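You operate a simulated robot arm through the tools that you are given. There is no shell and no other tool.

Carry out the task below with a simulated robot arm. There is one attempt and no reset: what you move stays moved.

## Task
Square up the towel pile and slip the clip over it.
Fine: weight on to its mat first, push the board home, draw it back at the end.

The check looks at the end state, three seconds after you hand in, the way a careful person would. Anything else that was tipped, shoved, dropped, spilled or broken makes it a failure. Flat cloth is picked up by pressing the open fingertips on it (5 to 10 N) and closing them slowly along it; thin cloth reads only 2 to 8 mm in the jaws.

## Robot
A 7-joint arm with a two-finger parallel gripper, fixed in place. Base frame: the origin is at the foot of the arm, x ahead of it, y to its left, z up; the work surface is at about z = 0.9. Lengths are in m, angles in rad, forces in N, time in s.
Its first joint turns from -2.304 to 2.304 rad. Payload 3.91 kg.
Tool frame: the origin (TCP) lies between the finger pads and is the grasp point; the fingertips stand 0.03 m ahead of it; z points along the fingers, y is the line along which they close. The gripper opens to 0.11 m. The fingers are 0.02 m wide and 0.01 m thick; the gripper's body (0.048 by 0.112 m) begins 0.055 m behind the TCP.
Orientation is that of the tool frame in the base frame, as a unit quaternion [w, x, y, z]. With the fingers straight down and closing along the base's y, the tool's x points along the base's -x, its y along +y and its z along -z.

## Interface
- The arm moves only by the tool play_rows. Its arguments are lists of equal length, an entry for each row: "dr": the turn, a rotation vector about the tool's x, y, z in rad, a list of three; "xyz": the shift along the tool's x, y, z in mm, a list of three; "claw": the finger opening in mm, from 0 to 110. In form: {"dr": [[ax, ay, az], ...], "xyz": [[x, y, z], ...], "claw": [claw, ...]}. A call has 1 to 20 rows; each row is the pose to reach, as a shift and turn from the pose commanded when the call began, along the tool's axes at that moment. Each row takes 0.2 s and may step no farther than 0.05 m and 0.15 rad from the row before; otherwise, or with a gripper value out of range, the whole call is refused. A pose out of reach is approached as far as the arm can. The call stops where the force on the tool passes 90 N (or 10 N more than at its start, if that is more) or the arm is blocked; 0.2 s more then pass. The fingers move at their own pace (about 0.108 m/s each) and stop on an object; they squeeze with about 41 N. The grip force told is the motor's: it shows also when the fingers shut on nothing. Time passes only in rows, and 0.2 s behind the last, so rows that repeat a pose let the fingers close. It gives the time, the measured TCP pose, the force on the tool (base axes), the opening and the grip force at its end, in the units of the frame above (readings bear some noise), with the torque about the TCP (base axes, N m) and any sound that the robot's microphone picked up.
- Cameras (640 x 400 px; columns grow to the right, rows downward): "scene" is fixed at [0.4027, 0.6492, 1.7383]; the picture's right is [-0.52, 0.85, 0.00], its down [0.85, 0.52, -0.12] and it looks along [-0.10, -0.06, -0.99] (base axes); focal length 328 px, centre (320, 200). "wrist" rides on the gripper at [0.072, 0.017, -0.103] in the tool frame; the picture's right is [-0.23, 0.97, 0.00], its down [-0.76, -0.18, -0.62] and it looks along [-0.61, -0.14, 0.78] (tool axes); focal length 222 px, centre (320, 200).
- grab_frame(camera): a new picture of that camera. The clock stands still meanwhile.
- probe_pixels(camera, pixels): for up to 12 pixels [column, row] of the newest picture of that camera ("zoom" is the newest enlarged one), the place [x, y, z] in the base frame of the surface seen there, good to about 0.003 m. The clock stands still meanwhile.
- zoom(camera, box): a new picture of the part [left, top, right, bottom] of that camera's present view, enlarged. The clock stands still meanwhile.
- finish_job(): hands the job in; it is judged then, once.

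Unless the task says otherwise, let go and move clear before handing in.

The tools are called after "Call:" by a JSON object that holds its "api" and its "payload". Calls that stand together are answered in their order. play_rows: Moves the arm, as the interface text tells. Its arguments: {"type":"object","properties":{"dr":{"type":"array","items":{"type":"array","items":{"type":"number"}}},"xyz":{"type":"array","items":{"type":"array","items":{"type":"number"}}},"claw":{"type":"array","items":{"type":"number"}}},"required":["dr","xyz","claw"]} The other tools are called the same way: grab_frame (camera) takes a picture; probe_pixels (camera, pixels) gives the place of the surface under pixels of a picture; zoom (camera, box) takes an enlarged picture of a part of a camera's view; finish_job () hands the job in.

At the start:

```text
clock: 0.0
position: [0.2865, 0.5822, 1.4105]
tool_rot: [0.0, 0.0, 1.0, -0.001]
contact_force: [-0.1, -0.1, -0.5]
ft_torque: [0.01, 0.0, 0.02]
opening: 0.1103
grasp_force: 0.1
```

scene: 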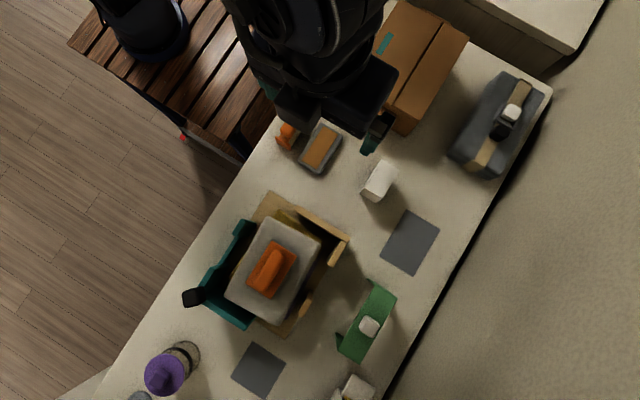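
wrist: 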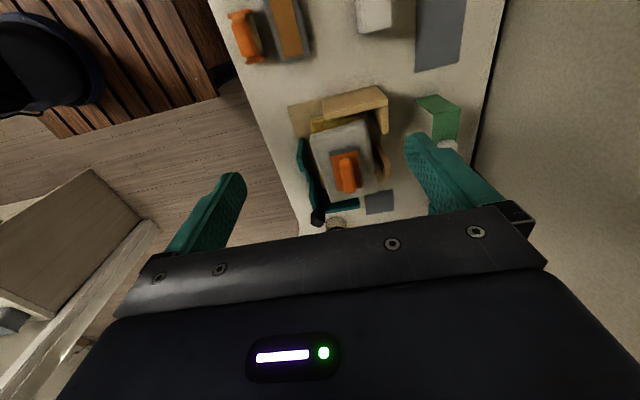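

The scene shows a towel pile with an orange-handled weight on top at about (270,268), a teal pusher board to its left, a tan corner stop, a green clip at (367,322), and grey mats at (410,242) and (258,370). I'll zoom in for detail before moving.

Call:
{"api": "zoom", "payload": {"camera": "scene", "box": [160, 170, 420, 400]}}

Call:
{"api": "zoom", "payload": {"camera": "scene", "box": [240, 90, 560, 290]}}

Call:
{"api": "zoom", "payload": {"camera": "wrist", "box": [220, 0, 500, 240]}}

```text
1.74 times, centred on (290, 285) of scene
```

zoom: 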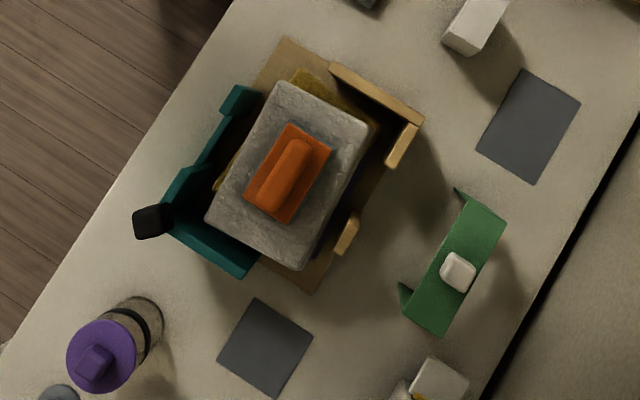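

```text
2.00 times, centred on (400, 190) of scene
```

zoom: 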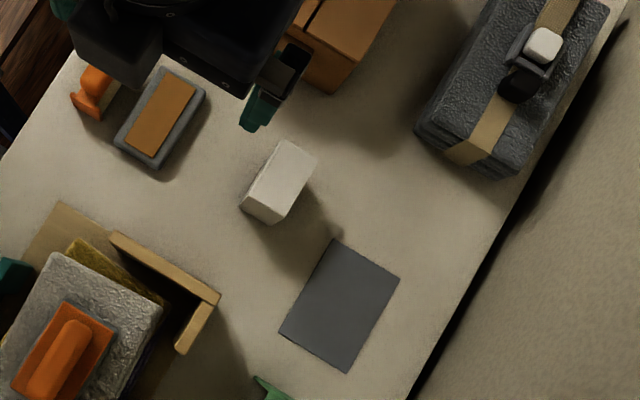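

```text
1.67 times, centred on (360, 120) of wrist
```

zoom: 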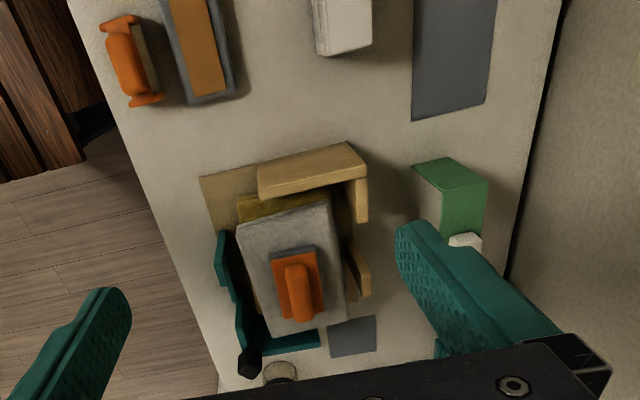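

The scene shows the pile's corner frame and weight clearly; I need numbers. I'll probe the weight, towels, board, frame, clip and the two mats.

Call:
{"api": "probe_pixels", "payload": {"camera": "scene", "pixels": [[272, 262], [268, 275], [279, 245], [251, 283], [293, 257], [266, 297], [271, 222], [318, 247], [281, 321], [230, 285], [285, 217], [300, 228]]}}

Call:
{"api": "probe_pixels", "payload": {"camera": "scene", "pixels": [[367, 325], [371, 322], [350, 350], [384, 296], [340, 340], [362, 290], [378, 235], [408, 212], [438, 225], [412, 273], [383, 240], [410, 242]]}}

Call:
{"api": "probe_pixels", "payload": {"camera": "scene", "pixels": [[261, 345], [284, 362], [267, 396], [234, 376], [258, 370], [192, 297], [248, 227], [205, 290], [240, 310], [245, 325], [232, 255], [215, 285]]}}

Call:
{"api": "probe_pixels", "payload": {"camera": "scene", "pixels": [[302, 212], [340, 238], [331, 258], [302, 310], [287, 330], [264, 196], [164, 375], [185, 355], [357, 388], [380, 180], [320, 148], [288, 135]]}}

```text
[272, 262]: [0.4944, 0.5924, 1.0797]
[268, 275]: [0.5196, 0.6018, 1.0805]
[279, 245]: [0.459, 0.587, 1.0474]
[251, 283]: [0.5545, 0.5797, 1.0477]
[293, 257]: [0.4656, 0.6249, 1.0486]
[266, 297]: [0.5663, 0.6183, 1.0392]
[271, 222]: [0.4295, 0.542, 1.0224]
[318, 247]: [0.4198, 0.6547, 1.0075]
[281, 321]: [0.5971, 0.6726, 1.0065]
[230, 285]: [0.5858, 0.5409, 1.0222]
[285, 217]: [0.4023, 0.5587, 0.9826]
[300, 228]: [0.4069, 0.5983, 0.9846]
```

```text
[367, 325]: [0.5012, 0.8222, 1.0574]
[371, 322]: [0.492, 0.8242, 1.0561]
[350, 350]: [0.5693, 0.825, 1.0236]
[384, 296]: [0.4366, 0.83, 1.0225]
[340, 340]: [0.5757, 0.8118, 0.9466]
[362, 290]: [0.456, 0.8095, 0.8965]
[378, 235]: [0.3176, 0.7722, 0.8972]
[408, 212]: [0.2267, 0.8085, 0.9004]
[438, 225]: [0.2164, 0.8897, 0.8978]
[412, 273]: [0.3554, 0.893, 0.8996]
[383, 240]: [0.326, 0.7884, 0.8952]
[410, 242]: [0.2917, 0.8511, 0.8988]
```

```text
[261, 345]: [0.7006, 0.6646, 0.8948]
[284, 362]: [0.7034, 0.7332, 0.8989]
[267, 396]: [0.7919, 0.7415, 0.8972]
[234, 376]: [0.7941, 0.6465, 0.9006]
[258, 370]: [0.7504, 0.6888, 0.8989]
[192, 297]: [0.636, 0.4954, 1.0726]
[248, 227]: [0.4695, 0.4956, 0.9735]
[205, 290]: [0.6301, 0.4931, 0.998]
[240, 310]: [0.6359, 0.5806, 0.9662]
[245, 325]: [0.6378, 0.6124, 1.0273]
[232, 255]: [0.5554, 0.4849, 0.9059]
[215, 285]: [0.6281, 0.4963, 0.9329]
```

```text
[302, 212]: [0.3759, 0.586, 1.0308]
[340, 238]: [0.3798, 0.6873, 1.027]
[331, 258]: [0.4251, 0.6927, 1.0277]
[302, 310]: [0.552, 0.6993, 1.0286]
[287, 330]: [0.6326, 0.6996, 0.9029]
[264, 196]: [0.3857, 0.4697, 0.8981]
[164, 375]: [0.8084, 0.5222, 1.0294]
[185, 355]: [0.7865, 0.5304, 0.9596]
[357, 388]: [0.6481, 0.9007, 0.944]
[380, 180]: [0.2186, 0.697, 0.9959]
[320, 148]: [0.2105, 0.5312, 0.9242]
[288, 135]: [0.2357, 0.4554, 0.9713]
```

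The probes place everything roughly along the base axes: weight top at (0.507, 0.60, 1.08), clip at (0.50, 0.82), the larger mat near (0.29, 0.85), and the other mat beyond reach. I'll move the wrist camera so it looks at the clip and pile from closer.

Call:
{"api": "play_rows", "payload": {"dr": [[0, 0, 0], [0, 0, 0], [0, 0, 0], [0, 0, 0], [0, 0, 0], [0, 0, 0], [0, 0, 0], [0, 0, 0]], "xyz": [[0, 25, 25], [2, 52, 55], [4, 80, 85], [6, 108, 115], [8, 136, 145], [10, 164, 175], [13, 190, 205], [16, 215, 225]], "claw": [110, 110, 110, 110, 110, 110, 110, 110]}}

Call:
{"api": "grab_frame", "payload": {"camera": "wrist"}}

Call:
{"api": "grab_frame", "payload": {"camera": "scene"}}

```text
clock: 1.8
position: [0.268, 0.7955, 1.183]
tool_rot: [0.0, 0.001, 1.0, 0.001]
contact_force: [-0.4, -0.6, 0.7]
ft_torque: [0.05, 0.02, 0.02]
opening: 0.1098
grasp_force: 0.1
```

```text
taken
```

wrist: 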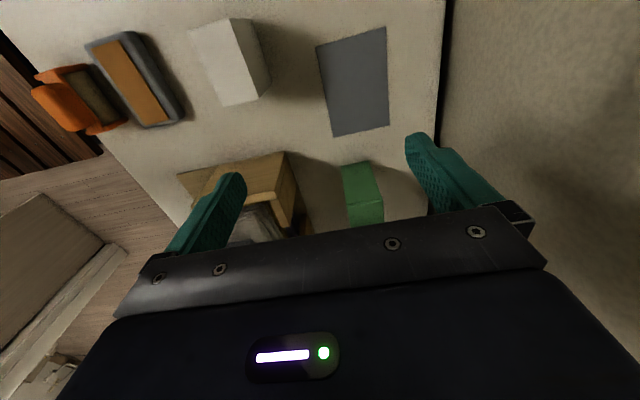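

```text
taken
```

scene: 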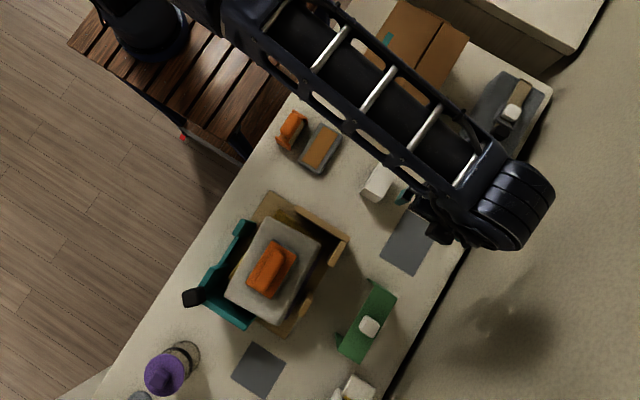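

The scene now gives a clear look at the clip at (367,322) and pile; I'll zoom tightly on both and on the finished example's neighbourhood.

Call:
{"api": "zoom", "payload": {"camera": "scene", "box": [320, 270, 420, 370]}}

Call:
{"api": "zoom", "payload": {"camera": "scene", "box": [180, 185, 350, 340]}}

Call:
{"api": "zoom", "payload": {"camera": "wrist", "box": [160, 130, 440, 260]}}

Call:
{"api": "zoom", "payload": {"camera": "wrist", "box": [20, 0, 420, 200]}}

```text
4.00 times, centred on (370, 320) of scene
```

zoom: 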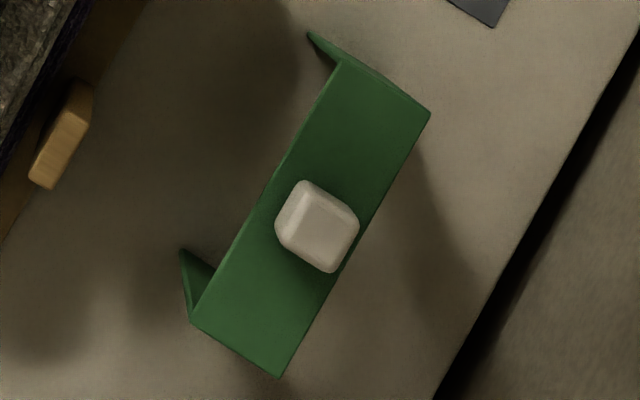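

```text
2.58 times, centred on (265, 262) of scene
```

zoom: 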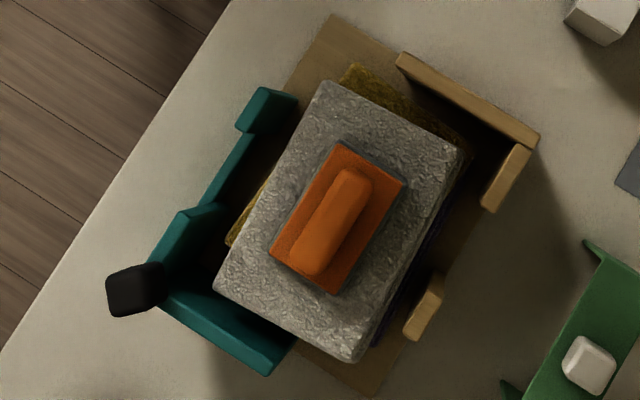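

```text
2.29 times, centred on (300, 195) of wrist
```

zoom: 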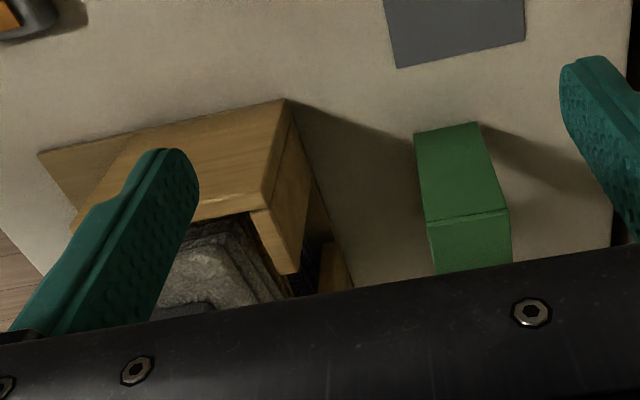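

```text
1.60 times, centred on (220, 100) of wrist
```

zoom: 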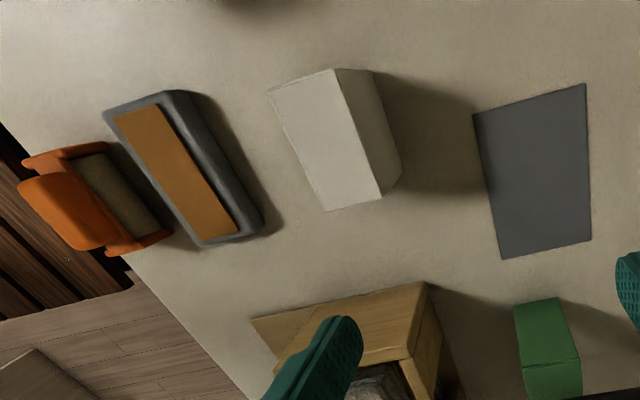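

The clip is an inverted U with legs at its two x-ends and a white knob off-centre; the pile has misaligned grey, yellow and dark-blue towels. I'll probe clip and pile corners precisely through zooms.

Call:
{"api": "zoom", "payload": {"camera": "scene", "box": [320, 270, 420, 370]}}

Call:
{"api": "probe_pixels", "payload": {"camera": "zoom", "pixels": [[343, 68], [425, 112], [282, 370], [198, 320], [310, 35], [184, 256], [305, 185], [355, 225], [330, 268], [278, 228], [316, 225], [330, 55]]}}

Call:
{"api": "zoom", "payload": {"camera": "scene", "box": [180, 185, 350, 340]}}

Call:
{"api": "probe_pixels", "payload": {"camera": "zoom", "pixels": [[324, 86], [456, 150], [352, 358], [218, 286], [353, 70], [230, 240], [470, 155], [377, 342], [440, 225], [280, 140], [376, 388], [332, 20]]}}

Call:
{"api": "probe_pixels", "payload": {"camera": "zoom", "pixels": [[265, 92], [295, 105], [240, 128], [250, 140], [205, 200], [185, 215], [215, 212], [165, 275], [265, 370], [290, 345], [130, 290], [160, 300]]}}

Call:
{"api": "probe_pixels", "payload": {"camera": "zoom", "pixels": [[400, 58], [535, 138], [528, 150], [490, 205], [438, 280], [408, 335], [345, 145], [402, 185], [335, 290], [275, 250], [355, 180], [310, 265]]}}

```text
4.00 times, centred on (370, 320) of scene
```

zoom: 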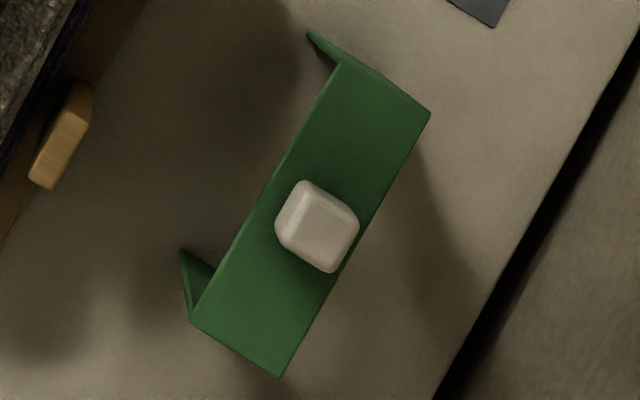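

```text
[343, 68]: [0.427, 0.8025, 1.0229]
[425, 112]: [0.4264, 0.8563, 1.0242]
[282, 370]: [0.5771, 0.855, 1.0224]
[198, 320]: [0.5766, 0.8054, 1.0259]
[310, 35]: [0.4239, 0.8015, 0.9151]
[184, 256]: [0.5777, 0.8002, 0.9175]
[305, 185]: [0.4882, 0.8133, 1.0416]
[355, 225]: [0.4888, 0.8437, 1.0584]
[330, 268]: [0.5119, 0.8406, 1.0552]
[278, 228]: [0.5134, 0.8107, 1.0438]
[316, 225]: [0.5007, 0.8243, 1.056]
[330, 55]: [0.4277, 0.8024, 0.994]
```

```text
2.58 times, centred on (265, 262) of scene
```

zoom: 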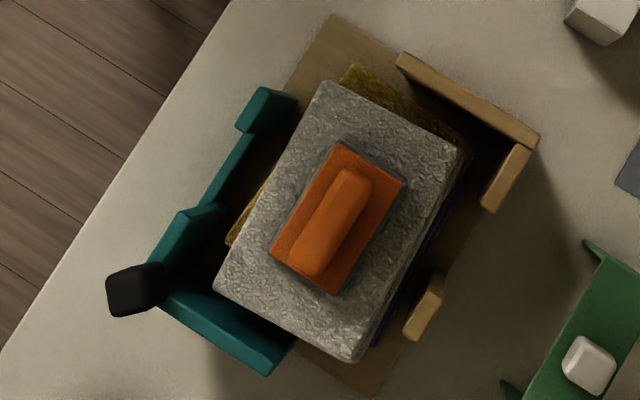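

```text
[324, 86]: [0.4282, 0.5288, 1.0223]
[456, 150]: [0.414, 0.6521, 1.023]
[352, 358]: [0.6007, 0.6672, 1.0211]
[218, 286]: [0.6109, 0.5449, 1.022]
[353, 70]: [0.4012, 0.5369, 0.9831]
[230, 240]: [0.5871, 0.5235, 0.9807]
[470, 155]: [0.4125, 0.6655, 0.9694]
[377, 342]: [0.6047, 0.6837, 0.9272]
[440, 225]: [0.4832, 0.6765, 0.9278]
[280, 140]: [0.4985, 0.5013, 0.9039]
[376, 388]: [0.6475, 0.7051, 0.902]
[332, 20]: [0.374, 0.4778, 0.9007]
```

```text
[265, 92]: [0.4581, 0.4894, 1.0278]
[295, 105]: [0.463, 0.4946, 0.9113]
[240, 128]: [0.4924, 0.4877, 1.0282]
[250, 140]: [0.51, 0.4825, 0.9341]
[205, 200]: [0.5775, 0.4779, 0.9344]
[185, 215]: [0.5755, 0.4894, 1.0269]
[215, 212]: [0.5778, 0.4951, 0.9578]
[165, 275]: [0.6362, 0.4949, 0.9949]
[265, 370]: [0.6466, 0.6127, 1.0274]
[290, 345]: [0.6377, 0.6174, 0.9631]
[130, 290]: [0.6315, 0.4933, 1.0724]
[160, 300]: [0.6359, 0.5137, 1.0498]
```

```text
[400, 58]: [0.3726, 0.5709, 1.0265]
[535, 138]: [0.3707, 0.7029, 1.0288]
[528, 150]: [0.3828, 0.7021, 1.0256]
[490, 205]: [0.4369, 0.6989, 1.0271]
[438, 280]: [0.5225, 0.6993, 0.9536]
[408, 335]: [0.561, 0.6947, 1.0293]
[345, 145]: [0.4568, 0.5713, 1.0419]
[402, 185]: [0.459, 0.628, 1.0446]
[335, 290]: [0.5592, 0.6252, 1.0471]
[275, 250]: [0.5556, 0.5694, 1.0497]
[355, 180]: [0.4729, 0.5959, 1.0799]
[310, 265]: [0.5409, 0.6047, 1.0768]
```

The readings give: clip outer 0.425–0.578 in x by 0.802–0.856 in y, legs down to the table; pile about 0.186 × 0.124; frame gap at x≈0.44–0.52 and board notch at x≈0.49–0.58 (they'll line up once the board is home). I'll check the obstacles' heights and the mats once more before picking up the weight.

Call:
{"api": "zoom", "payload": {"camera": "scene", "box": [130, 310, 420, 400]}}

Call:
{"api": "probe_pixels", "payload": {"camera": "scene", "pixels": [[385, 40], [455, 45], [510, 110], [490, 100], [375, 180], [390, 180], [325, 130], [292, 122], [168, 372], [355, 385], [340, 395], [140, 397]]}}

Call:
{"api": "zoom", "payload": {"camera": "scene", "box": [360, 0, 600, 150]}}

```text
2.21 times, centred on (275, 355) of scene
```

zoom: 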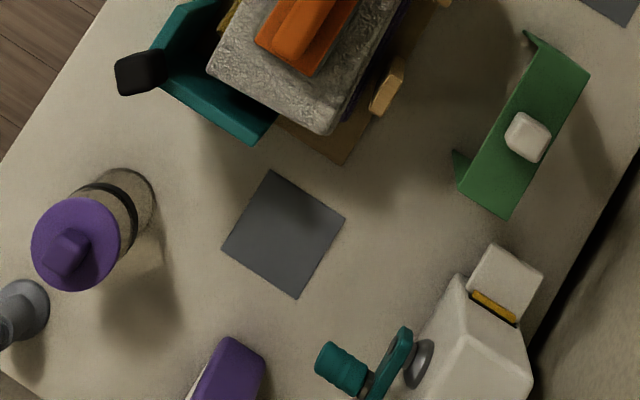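

```text
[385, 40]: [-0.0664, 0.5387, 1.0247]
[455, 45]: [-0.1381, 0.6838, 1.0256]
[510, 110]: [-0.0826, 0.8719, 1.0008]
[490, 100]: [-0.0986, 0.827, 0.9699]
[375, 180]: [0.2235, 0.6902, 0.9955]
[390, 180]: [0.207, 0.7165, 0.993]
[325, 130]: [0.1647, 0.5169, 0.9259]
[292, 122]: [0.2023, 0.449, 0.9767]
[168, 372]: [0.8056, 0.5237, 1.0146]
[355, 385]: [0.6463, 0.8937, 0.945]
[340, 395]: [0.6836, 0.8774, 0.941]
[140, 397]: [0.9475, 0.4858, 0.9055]
```

```text
2.67 times, centred on (480, 75) of scene
```

zoom: 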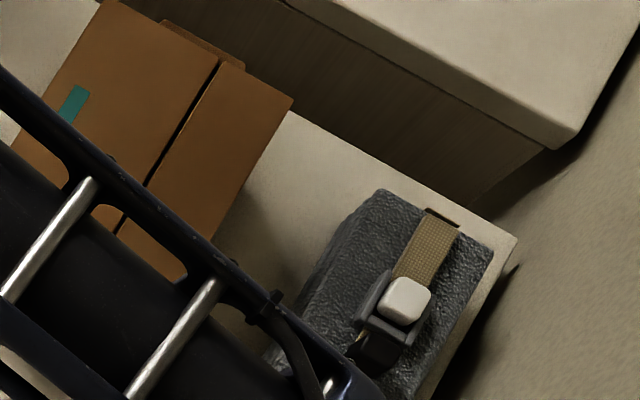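

The second mat is at the far end out of tool-down reach and too small, so the mat near (0.292, 0.851) matches the weight's footprint; obstacles are all below z=1.03. I'll now move above the weight handle at about (0.507, 0.600).

Call:
{"api": "play_rows", "payload": {"dr": [[0, 0, 0], [0, 0, 0], [0, 0, 0], [0, 0, 0], [0, 0, 0], [0, 0, 0], [0, 0, 0], [0, 0, 0], [0, 0, 0]], "xyz": [[-20, -15, -20], [-50, -40, -20], [-80, -65, -20], [-110, -90, -20], [-140, -115, -20], [-170, -140, -20], [-200, -165, -20], [-225, -185, -20], [-239, -196, -20]], "claw": [110, 110, 110, 110, 100, 90, 80, 80, 80]}}

Call:
{"api": "grab_frame", "payload": {"camera": "wrist"}}

Call:
{"api": "grab_frame", "payload": {"camera": "scene"}}

```text
clock: 3.8
position: [0.5078, 0.6005, 1.2057]
tool_rot: [0.0, 0.0, 1.0, 0.0]
contact_force: [-0.5, -0.1, 0.8]
ft_torque: [0.03, -0.02, 0.0]
opening: 0.08
grasp_force: 0.1
```

```text
taken
```

wrist: 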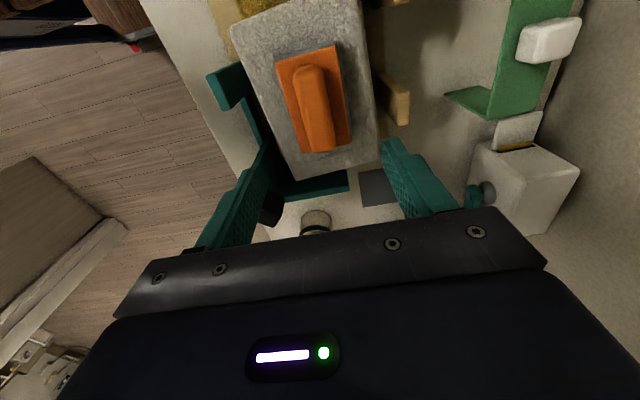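

```text
taken
```

scene: 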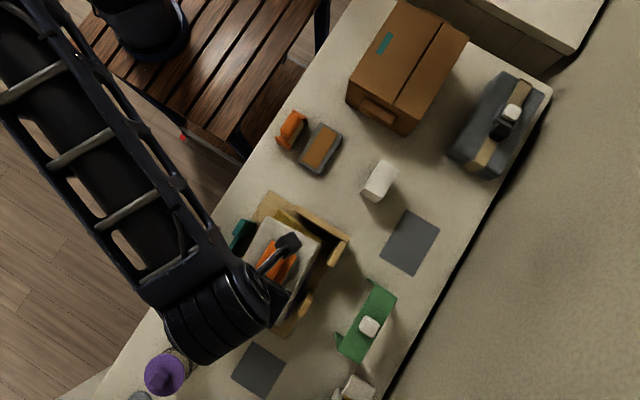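

The wrist view shows the orange handle at (315,105) between the fingers; I'll probe its edges to centre precisely before descending.

Call:
{"api": "zoom", "payload": {"camera": "wrist", "box": [210, 10, 430, 190]}}

Call:
{"api": "probe_pixels", "payload": {"camera": "wrist", "pixels": [[297, 75], [324, 72], [308, 145], [334, 142], [310, 80], [320, 140], [280, 62], [335, 48], [302, 152], [350, 145], [316, 110], [290, 110]]}}

```text
2.22 times, centred on (320, 100) of wrist
```

zoom: 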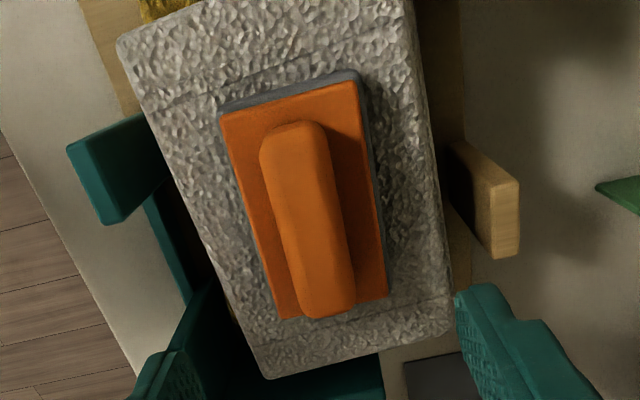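

```text
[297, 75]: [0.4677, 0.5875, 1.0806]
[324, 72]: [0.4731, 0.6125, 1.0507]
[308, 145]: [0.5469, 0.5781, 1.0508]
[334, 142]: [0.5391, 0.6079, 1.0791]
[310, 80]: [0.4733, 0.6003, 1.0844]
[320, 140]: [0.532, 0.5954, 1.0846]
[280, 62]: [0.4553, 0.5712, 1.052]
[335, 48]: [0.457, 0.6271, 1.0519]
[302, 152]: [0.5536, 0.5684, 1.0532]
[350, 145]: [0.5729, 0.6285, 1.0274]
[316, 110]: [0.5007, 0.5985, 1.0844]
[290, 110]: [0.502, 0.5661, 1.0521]
```

Handle top is z=1.0845, base top z=1.052, centre near (0.506, 0.5985), long axis along x. I'll descend so the fingertips stop about 6 mm above the base and close on the handle.

Call:
{"api": "play_rows", "payload": {"dr": [[0, 0, 0], [0, 0, 0], [0, 0, 0], [0, 0, 0], [0, 0, 0], [0, 0, 0], [0, 0, 0], [0, 0, 0], [0, 0, 0], [0, 0, 0]], "xyz": [[2, -2, 30], [2, -2, 60], [2, -2, 85], [2, -2, 105], [2, -2, 117], [2, -2, 117], [2, -2, 117], [2, -2, 117], [2, -2, 117], [2, -2, 117]], "claw": [80, 80, 80, 80, 80, 80, 40, 20, 10, 10]}}

Call:
{"api": "grab_frame", "payload": {"camera": "wrist"}}

```text
clock: 6.0
position: [0.5077, 0.5981, 1.089]
tool_rot: [0.0, -0.001, 1.0, 0.0]
contact_force: [0.9, -1.8, 0.0]
ft_torque: [0.02, -0.05, 0.02]
opening: 0.0298
grasp_force: 40.9
```

```text
taken
```

wrist: 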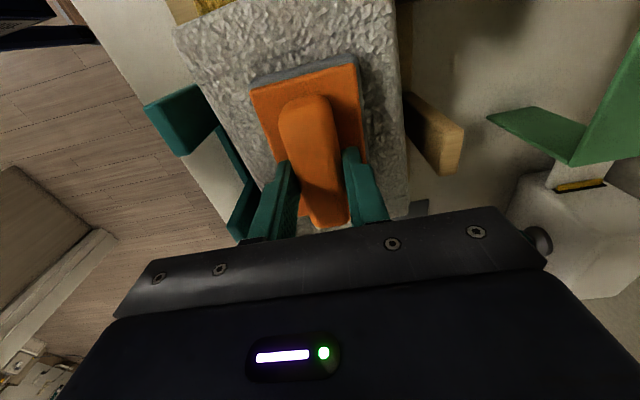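

The fingers hold the handle at 29.8 mm with 41 N. I'll lift slowly straight up.

Call:
{"api": "play_rows", "payload": {"dr": [[0, 0, 0], [0, 0, 0], [0, 0, 0], [0, 0, 0], [0, 0, 0], [0, 0, 0], [0, 0, 0]], "xyz": [[0, 0, -5], [0, 0, -12], [0, 0, -25], [0, 0, -45], [0, 0, -70], [0, 0, -95], [0, 0, -110]], "claw": [10, 10, 10, 10, 10, 10, 10]}}

Call:
{"api": "grab_frame", "payload": {"camera": "wrist"}}

Call:
{"api": "grab_frame", "payload": {"camera": "scene"}}

```text
clock: 7.6
position: [0.508, 0.5984, 1.1983]
tool_rot: [0.0, -0.001, 1.0, -0.002]
contact_force: [0.7, 1.2, -10.4]
ft_torque: [0.01, 0.01, 0.0]
opening: 0.0299
grasp_force: 40.9
```

```text
taken
```

wrist: 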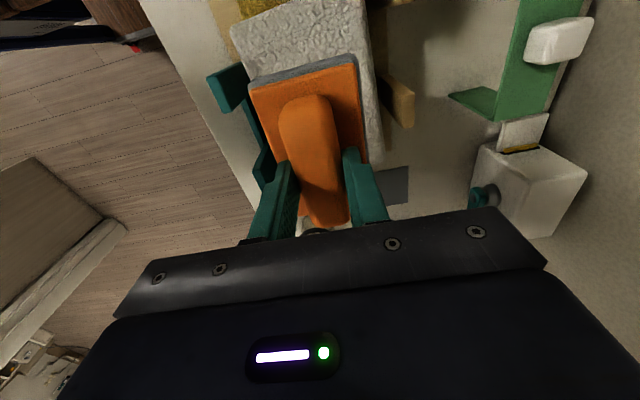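

```text
taken
```

scene: 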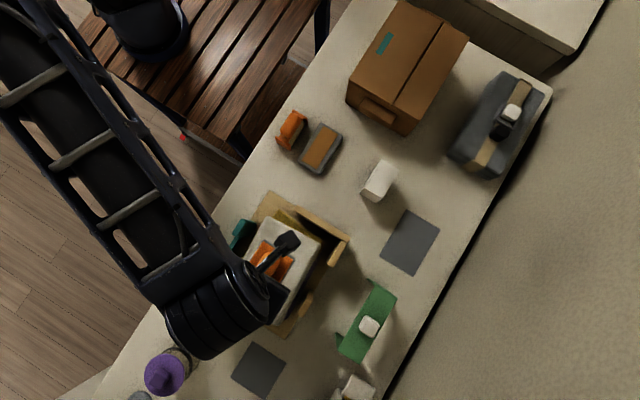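

The weight is up (about 10 N, grip steady). I'll measure the near mat's corners at (407,210)–(412,276) exactly before carrying it over.

Call:
{"api": "zoom", "payload": {"camera": "scene", "box": [360, 200, 460, 290]}}

```text
4.44 times, centred on (410, 245) of scene
```

zoom: 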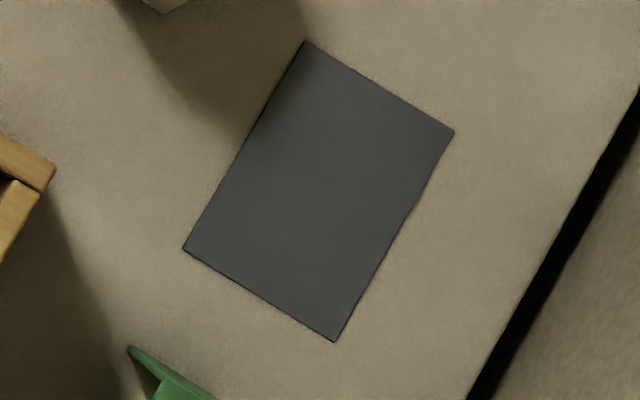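

Call:
{"api": "probe_pixels", "payload": {"camera": "zoom", "pixels": [[307, 45], [450, 132], [335, 338], [188, 248], [320, 192], [245, 150], [395, 235], [378, 90], [262, 293], [340, 60]]}}

```text
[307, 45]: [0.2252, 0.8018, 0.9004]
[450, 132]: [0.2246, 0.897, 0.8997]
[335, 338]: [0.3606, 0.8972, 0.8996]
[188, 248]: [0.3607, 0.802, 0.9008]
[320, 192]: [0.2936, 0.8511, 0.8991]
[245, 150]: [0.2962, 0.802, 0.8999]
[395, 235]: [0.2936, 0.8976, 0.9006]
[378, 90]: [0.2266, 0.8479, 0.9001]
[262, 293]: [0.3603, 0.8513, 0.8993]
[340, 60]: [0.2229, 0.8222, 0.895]
```

The mat is square to the base axes, x 0.225–0.361, y 0.802–0.897, centre (0.293, 0.8495). I'll carry the weight there at height.

Call:
{"api": "play_rows", "payload": {"dr": [[0, 0, 0], [0, 0, 0], [0, 0, 0], [0, 0, 0], [0, 0, 0], [0, 0, 0], [0, 0, 0], [0, 0, 0], [0, 0, 0], [0, 0, 0], [0, 0, 0], [0, 0, 0]], "xyz": [[8, 9, 0], [24, 28, 0], [46, 54, 0], [70, 82, 0], [94, 110, 0], [118, 138, 0], [142, 166, 0], [166, 194, 0], [187, 218, 0], [202, 236, 0], [211, 247, 0], [215, 251, 0]], "claw": [10, 10, 10, 10, 10, 10, 10, 10, 10, 10, 10, 10]}}

Call:
{"api": "grab_frame", "payload": {"camera": "wrist"}}

Call:
{"api": "grab_frame", "payload": {"camera": "scene"}}

```text
clock: 10.2
position: [0.294, 0.8508, 1.198]
tool_rot: [0.0, 0.0, 1.0, 0.0]
contact_force: [0.9, -0.1, -8.9]
ft_torque: [-0.01, -0.01, 0.0]
opening: 0.0297
grasp_force: 41.2
```

```text
taken
```

wrist: 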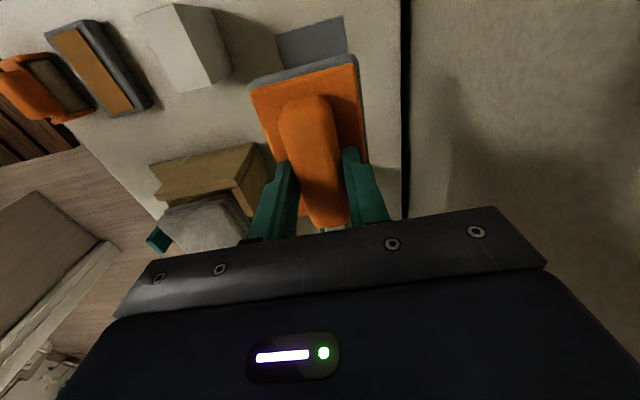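

```text
taken
```

scene: 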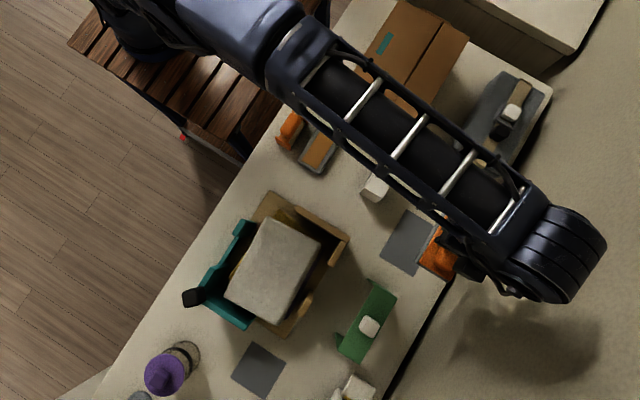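

The weight is over the mat at TCP (0.294, 0.851) with steady grip. I'll lower to about 1.5 cm above the mat.

Call:
{"api": "play_rows", "payload": {"dr": [[0, 0, 0], [0, 0, 0], [0, 0, 0], [0, 0, 0], [0, 0, 0], [0, 0, 0], [0, 0, 0], [0, 0, 0]], "xyz": [[1, -1, 20], [1, -1, 55], [1, -1, 95], [1, -1, 135], [1, -1, 170], [1, -1, 195], [1, -1, 210], [1, -1, 215]], "claw": [10, 10, 10, 10, 10, 10, 10, 10]}}

Call:
{"api": "grab_frame", "payload": {"camera": "scene"}}

Call:
{"api": "grab_frame", "payload": {"camera": "wrist"}}

```text
clock: 12.0
position: [0.2918, 0.8477, 0.981]
tool_rot: [0.0, 0.0, 1.0, 0.0]
contact_force: [0.2, 0.2, -9.3]
ft_torque: [0.02, -0.01, 0.03]
opening: 0.03
grasp_force: 40.6
```

```text
taken
```

scene: 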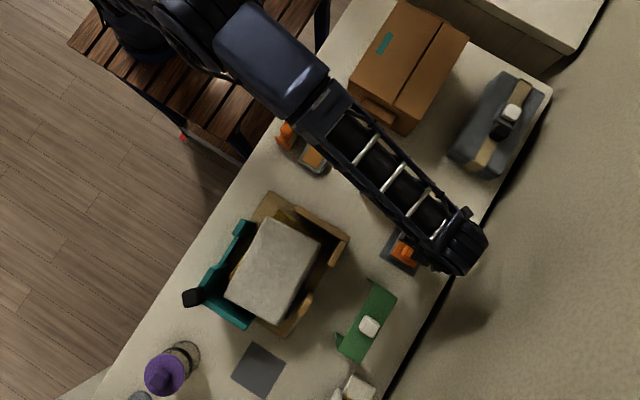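

```text
taken
```

wrist: 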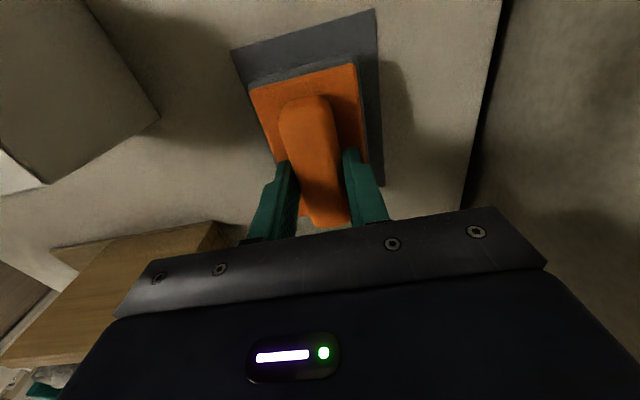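

The weight hangs square over the mat, with its far edge still inside the mat at (375,180) in the wrist view. I'll lower in small steps until the load transfers.

Call:
{"api": "play_rows", "payload": {"dr": [[0, 0, 0], [0, 0, 0], [0, 0, 0], [0, 0, 0], [0, 0, 0]], "xyz": [[-1, 2, 4], [-1, 2, 8], [-1, 2, 10], [-1, 2, 11.5], [-1, 2, 12.5]], "claw": [10, 10, 10, 10, 10]}}

```text
clock: 13.2
position: [0.293, 0.8514, 0.9693]
tool_rot: [-0.001, -0.001, 1.0, 0.0]
contact_force: [0.9, 1.2, -9.7]
ft_torque: [0.01, -0.03, -0.01]
opening: 0.0299
grasp_force: 40.7
```

Still carrying the full weight (−9.7 N) at z=0.969, so there's no contact yet. I'll continue in 1 mm steps.

Call:
{"api": "play_rows", "payload": {"dr": [[0, 0, 0], [0, 0, 0], [0, 0, 0]], "xyz": [[0, 0, 1], [0, 0, 2], [0, 0, 2.5]], "claw": [10, 10, 10]}}

```text
clock: 14.0
position: [0.2937, 0.8511, 0.9681]
tool_rot: [0.0, 0.0, 1.0, 0.0]
contact_force: [-0.1, 0.7, -10.0]
ft_torque: [0.01, -0.03, 0.01]
opening: 0.0297
grasp_force: 40.5
```

No load transfer yet at z=0.968. I'll go on down a little more.

Call:
{"api": "play_rows", "payload": {"dr": [[0, 0, 0], [0, 0, 0], [0, 0, 0]], "xyz": [[0, 0, 1], [0, 0, 2], [0, 0, 2.5]], "claw": [10, 10, 10]}}

Call:
{"api": "zoom", "payload": {"camera": "wrist", "box": [200, 0, 420, 240]}}

```text
clock: 14.8
position: [0.2948, 0.8506, 0.9647]
tool_rot: [0.0, 0.0, 1.0, 0.0]
contact_force: [-0.4, 0.3, -9.1]
ft_torque: [-0.02, -0.01, 0.0]
opening: 0.03
grasp_force: 41.2
```

```text
1.67 times, centred on (310, 120) of wrist
```

zoom: 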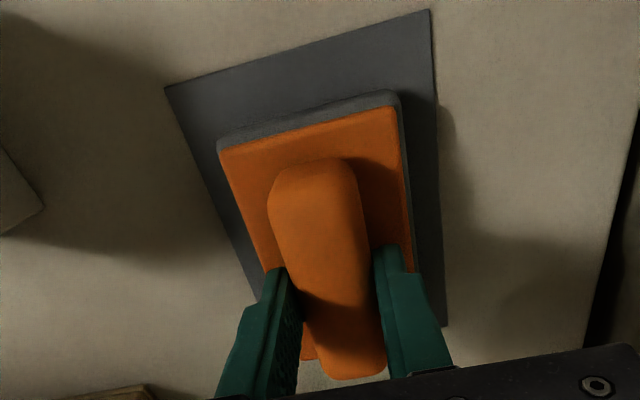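

Still about 9 N hanging, so the weight's underside is lower relative to... not yet touching. I'll keep stepping down 1 mm at a time.

Call:
{"api": "play_rows", "payload": {"dr": [[0, 0, 0], [0, 0, 0], [0, 0, 0]], "xyz": [[1, -1, 1], [1, -1, 2], [1, -1, 2.5]], "claw": [10, 10, 10]}}

```text
clock: 15.6
position: [0.2929, 0.8499, 0.9645]
tool_rot: [0.0, 0.001, 1.0, 0.001]
contact_force: [-1.1, 2.3, -0.2]
ft_torque: [-0.23, -0.17, -0.05]
opening: 0.0298
grasp_force: 41.0
```

The load transferred to the mat (force now −0.2 N). I'll open the fingers, rest, then rise straight up.

Call:
{"api": "play_rows", "payload": {"dr": [[0, 0, 0], [0, 0, 0], [0, 0, 0], [0, 0, 0], [0, 0, 0], [0, 0, 0], [0, 0, 0], [0, 0, 0], [0, 0, 0], [0, 0, 0], [0, 0, 0]], "xyz": [[0, 0, 0], [0, 0, 0], [0, 0, 0], [0, 0, -10], [0, 0, -30], [0, 0, -60], [0, 0, -100], [0, 0, -145], [0, 0, -190], [0, 0, -235], [0, 0, -270]], "claw": [35, 50, 60, 60, 60, 60, 60, 60, 60, 60, 60]}}

Call:
{"api": "grab_frame", "payload": {"camera": "wrist"}}

Call:
{"api": "grab_frame", "payload": {"camera": "scene"}}

```text
clock: 18.0
position: [0.2929, 0.8525, 1.2306]
tool_rot: [0.0, 0.0, 1.0, 0.0]
contact_force: [-0.5, -0.3, 0.1]
ft_torque: [-0.02, -0.01, 0.0]
opening: 0.0602
grasp_force: 0.0
```

```text
taken
```

wrist: 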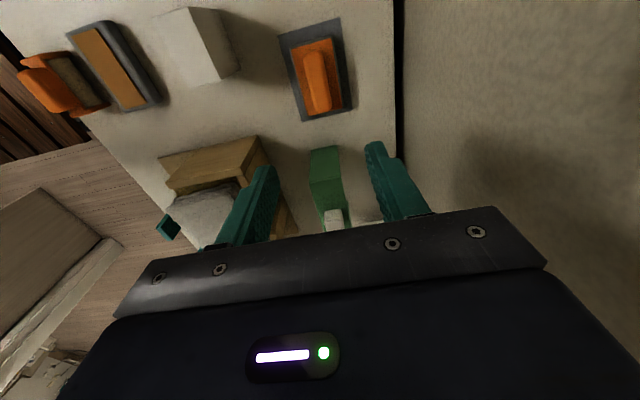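

```text
taken
```

scene: 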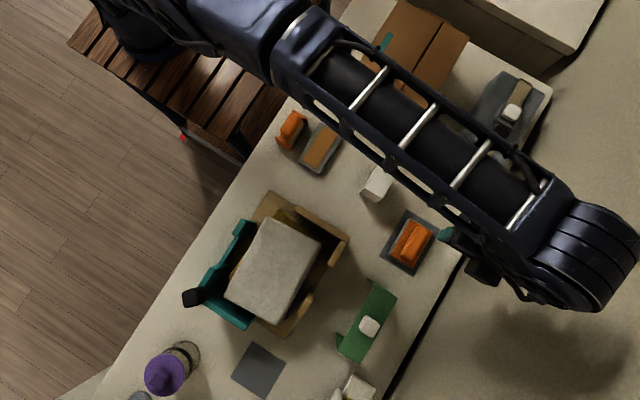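

The weight sits centred on its mat at (410,243). Next is the teal board; I'll zoom on it and its black handle at (192,297) to plan the grip.

Call:
{"api": "zoom", "payload": {"camera": "scene", "box": [170, 210, 290, 340]}}

Call:
{"api": "probe_pixels", "payload": {"camera": "zoom", "pixels": [[90, 255], [70, 240], [118, 232], [75, 275], [125, 268], [95, 245], [112, 280], [140, 200], [165, 190], [200, 330], [290, 380], [300, 350]]}}

Call:
{"api": "zoom", "payload": {"camera": "scene", "box": [220, 185, 360, 345]}}

```text
3.08 times, centred on (230, 275) of scene
```

zoom: 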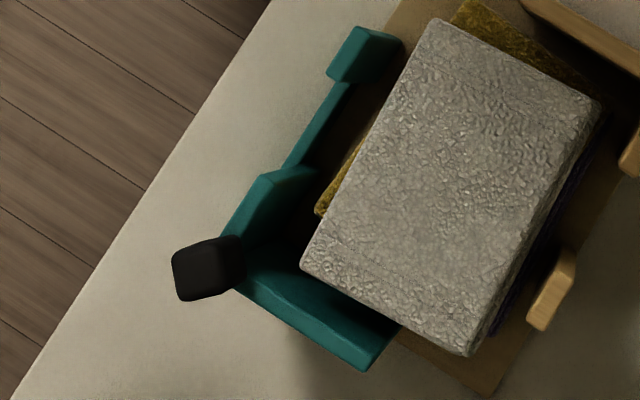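

```text
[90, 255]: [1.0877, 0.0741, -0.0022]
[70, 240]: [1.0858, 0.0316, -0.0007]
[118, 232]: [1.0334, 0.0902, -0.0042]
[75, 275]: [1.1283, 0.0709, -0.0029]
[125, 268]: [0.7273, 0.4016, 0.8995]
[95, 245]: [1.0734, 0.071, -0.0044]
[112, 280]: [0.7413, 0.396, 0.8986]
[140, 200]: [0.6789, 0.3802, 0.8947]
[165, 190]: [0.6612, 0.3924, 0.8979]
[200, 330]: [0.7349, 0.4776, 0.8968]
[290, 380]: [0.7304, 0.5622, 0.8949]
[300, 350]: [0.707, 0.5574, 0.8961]
```

```text
2.50 times, centred on (290, 265) of scene
```

zoom: 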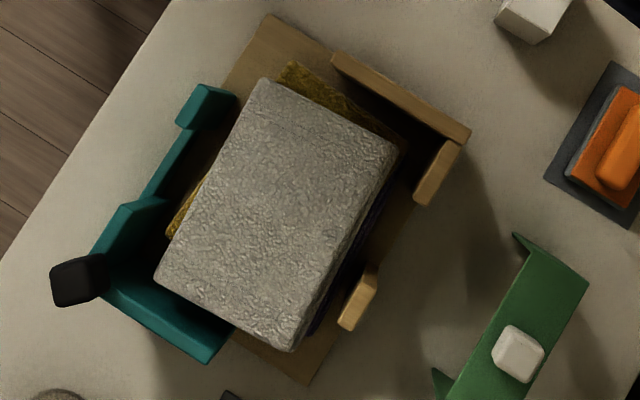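

I'll probe the latest zoom: handle near (75,282), board walls, towels.

Call:
{"api": "probe_pixels", "payload": {"camera": "zoom", "pixels": [[75, 280], [57, 268], [95, 260], [60, 300], [88, 300], [100, 285], [122, 212], [100, 250], [110, 270], [208, 358], [225, 330], [150, 305]]}}

Call:
{"api": "probe_pixels", "payload": {"camera": "zoom", "pixels": [[262, 82], [392, 148], [290, 346], [158, 278], [290, 66], [170, 232], [402, 150], [312, 335], [275, 215], [182, 120], [205, 90], [230, 100]]}}

Call:
{"api": "probe_pixels", "payload": {"camera": "zoom", "pixels": [[145, 190], [180, 135], [165, 180], [120, 205], [160, 205], [372, 250], [345, 325], [376, 275], [445, 145], [420, 200], [400, 220], [330, 60]]}}

```text
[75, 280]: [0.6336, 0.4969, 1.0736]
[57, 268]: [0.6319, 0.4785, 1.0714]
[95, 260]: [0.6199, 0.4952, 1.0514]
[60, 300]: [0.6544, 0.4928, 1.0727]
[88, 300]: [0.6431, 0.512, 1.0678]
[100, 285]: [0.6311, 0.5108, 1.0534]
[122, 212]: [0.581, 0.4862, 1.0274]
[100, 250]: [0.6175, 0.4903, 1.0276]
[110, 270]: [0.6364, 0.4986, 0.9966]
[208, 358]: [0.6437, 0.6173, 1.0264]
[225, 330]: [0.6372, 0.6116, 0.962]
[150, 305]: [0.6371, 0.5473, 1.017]
```

```text
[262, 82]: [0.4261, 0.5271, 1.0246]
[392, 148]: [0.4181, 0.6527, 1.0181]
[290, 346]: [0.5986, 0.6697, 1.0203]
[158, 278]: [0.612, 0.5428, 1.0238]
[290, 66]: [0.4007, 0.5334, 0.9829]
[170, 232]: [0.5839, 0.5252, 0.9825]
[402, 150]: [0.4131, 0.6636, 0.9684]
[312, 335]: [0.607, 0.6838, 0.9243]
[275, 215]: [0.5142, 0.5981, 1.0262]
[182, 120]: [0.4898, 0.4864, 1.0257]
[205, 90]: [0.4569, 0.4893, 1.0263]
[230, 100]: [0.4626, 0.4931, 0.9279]
```

```text
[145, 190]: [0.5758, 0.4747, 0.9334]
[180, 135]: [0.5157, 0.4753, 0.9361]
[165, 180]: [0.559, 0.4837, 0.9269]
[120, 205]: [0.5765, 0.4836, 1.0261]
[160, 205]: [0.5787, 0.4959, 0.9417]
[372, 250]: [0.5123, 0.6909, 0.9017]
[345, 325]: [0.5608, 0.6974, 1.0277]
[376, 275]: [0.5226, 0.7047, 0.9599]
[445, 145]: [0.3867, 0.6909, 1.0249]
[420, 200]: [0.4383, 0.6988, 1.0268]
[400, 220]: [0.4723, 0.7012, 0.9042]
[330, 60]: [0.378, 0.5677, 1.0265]
```

The board's knob is centred about (0.637, 0.4955), top z≈1.073, roughly 34 mm square; inner faces are at x=0.637 and y=0.4955, frame inner faces at x≈0.384 and y≈0.690. I'll fly to a hover above the knob.

Call:
{"api": "play_rows", "payload": {"dr": [[0, 0, 0], [0, 0, 0], [0, 0, 0], [0, 0, 0], [0, 0, 0], [0, 0, 0], [0, 0, 0], [0, 0, 0], [0, 0, 0], [0, 0, 0], [0, 0, 0], [0, 0, 0], [0, 0, 0], [0, 0, 0], [0, 0, 0]], "xyz": [[-10, -10, 0], [-30, -31, 0], [-55, -57, 0], [-82, -85, 0], [-109, -113, 0], [-136, -141, 0], [-163, -169, 0], [-190, -197, 0], [-217, -225, 0], [-244, -253, 0], [-271, -281, 10], [-298, -309, 20], [-322, -334, 30], [-337, -350, 40], [-344, -357, 50]], "claw": [60, 60, 60, 60, 60, 60, 60, 60, 60, 60, 60, 60, 60, 60, 60]}}

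Call:
{"api": "grab_frame", "payload": {"camera": "wrist"}}

Call:
{"api": "grab_frame", "payload": {"camera": "scene"}}

```text
clock: 21.2
position: [0.6372, 0.4927, 1.1831]
tool_rot: [-0.001, 0.0, 1.0, 0.0]
contact_force: [0.1, 0.5, 0.5]
ft_torque: [0.0, -0.03, -0.02]
opening: 0.06
grasp_force: 0.1
```

```text
taken
```

wrist: 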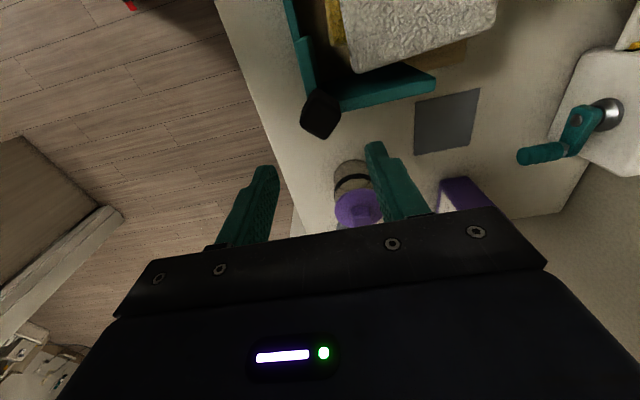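

```text
taken
```

scene: 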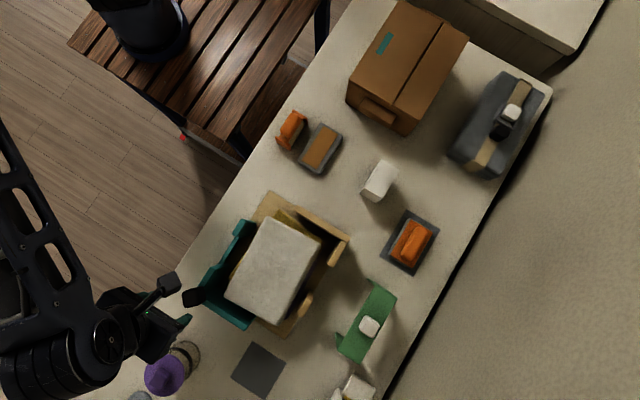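

The hover is right above the knob (wrist view: black block at (320,112) between the fingers). I'll zoom and probe it to fine-tune before descending.

Call:
{"api": "zoom", "payload": {"camera": "wrist", "box": [230, 0, 510, 220]}}

Call:
{"api": "probe_pixels", "payload": {"camera": "wrist", "pixels": [[318, 92], [340, 100], [302, 108], [322, 105], [312, 120], [325, 135], [335, 118], [308, 100], [345, 108], [400, 95], [310, 60], [430, 78]]}}

```text
1.82 times, centred on (370, 110) of wrist
```

zoom: 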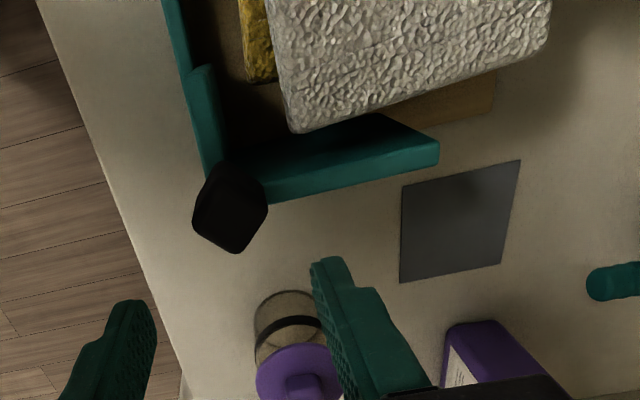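

```text
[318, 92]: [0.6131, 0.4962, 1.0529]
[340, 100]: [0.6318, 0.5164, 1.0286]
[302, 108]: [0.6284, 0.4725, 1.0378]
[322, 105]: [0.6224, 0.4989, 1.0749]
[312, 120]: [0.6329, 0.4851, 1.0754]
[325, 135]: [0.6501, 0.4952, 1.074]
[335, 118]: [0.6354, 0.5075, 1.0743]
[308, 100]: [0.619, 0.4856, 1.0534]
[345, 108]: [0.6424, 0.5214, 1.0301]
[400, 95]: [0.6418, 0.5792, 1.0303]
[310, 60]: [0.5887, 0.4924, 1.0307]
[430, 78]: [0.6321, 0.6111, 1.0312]
```

The knob is turned 45° to the base axes (its diamond corners at (0.615,0.4955) and (0.655,0.493)), with faces square to the diagonal push direction. I'll yaw the gripper 45° so the fingers close along the push diagonal, opening wider for clearance.

Call:
{"api": "play_rows", "payload": {"dr": [[0, 0, -0.13], [0, 0, -0.26], [0, 0, -0.39], [0, 0, -0.52], [0, 0, -0.65], [0, 0, -0.785], [0, 0, -0.785]], "xyz": [[1, 2, 0], [2, 3, 0], [2, 3, 0], [2, 3, 0], [2, 3, 0], [2, 3, 0], [2, 3, 0]], "claw": [60, 60, 60, 60, 60, 60, 60]}}

Call:
{"api": "grab_frame", "payload": {"camera": "wrist"}}

Call:
{"api": "grab_frame", "payload": {"camera": "scene"}}

```text
clock: 22.8
position: [0.6343, 0.4944, 1.1842]
tool_rot: [0.0, -0.383, 0.924, 0.0]
contact_force: [-0.8, -0.8, -0.5]
ft_torque: [-0.01, 0.03, 0.02]
opening: 0.06
grasp_force: 0.0
```

```text
taken
```

wrist: 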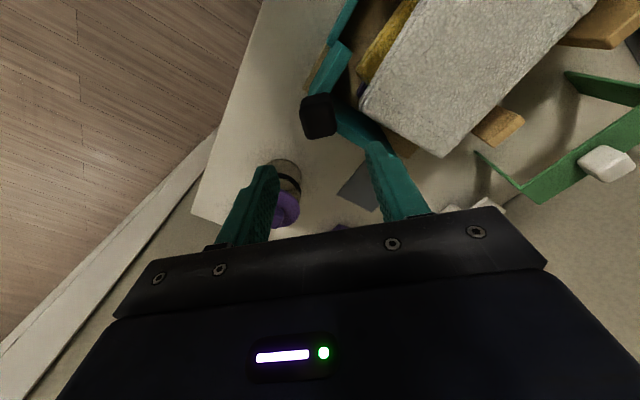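

```text
taken
```

scene: 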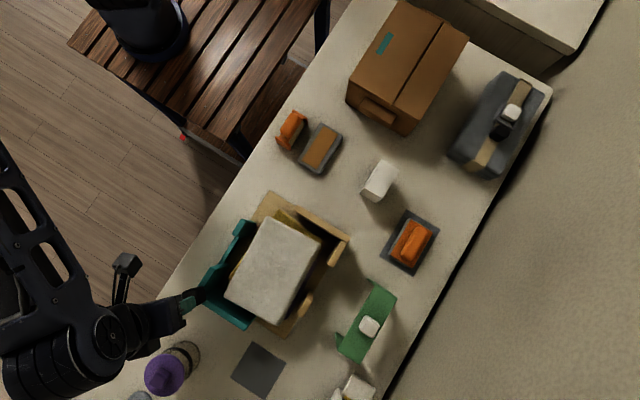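

The knob now appears square to the fingers in the wrist view at (318,115). I'll probe it again to check centring.

Call:
{"api": "zoom", "payload": {"camera": "wrist", "box": [250, 50, 450, 220]}}

Call:
{"api": "probe_pixels", "payload": {"camera": "wrist", "pixels": [[305, 105], [331, 102], [309, 133], [334, 130], [318, 118], [303, 115], [335, 115], [318, 96], [340, 105], [320, 135]]}}

```text
2.35 times, centred on (350, 135) of wrist
```

zoom: 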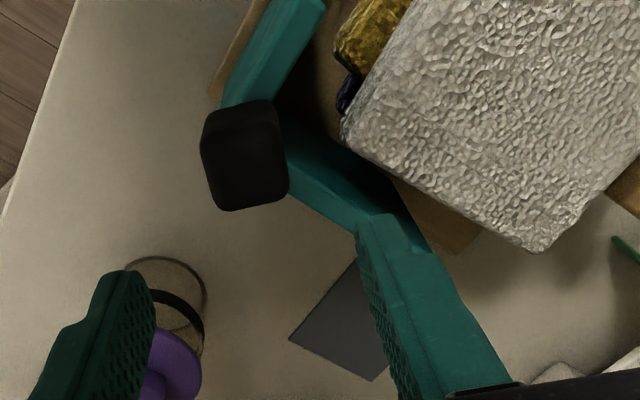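

```text
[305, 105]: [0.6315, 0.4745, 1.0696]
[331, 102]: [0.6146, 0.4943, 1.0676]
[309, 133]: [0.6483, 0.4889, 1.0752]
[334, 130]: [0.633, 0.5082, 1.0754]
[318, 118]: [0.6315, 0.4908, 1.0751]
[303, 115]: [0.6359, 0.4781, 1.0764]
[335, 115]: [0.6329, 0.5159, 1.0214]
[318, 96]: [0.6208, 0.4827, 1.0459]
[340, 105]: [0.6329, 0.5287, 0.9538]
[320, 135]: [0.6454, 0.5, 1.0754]
```

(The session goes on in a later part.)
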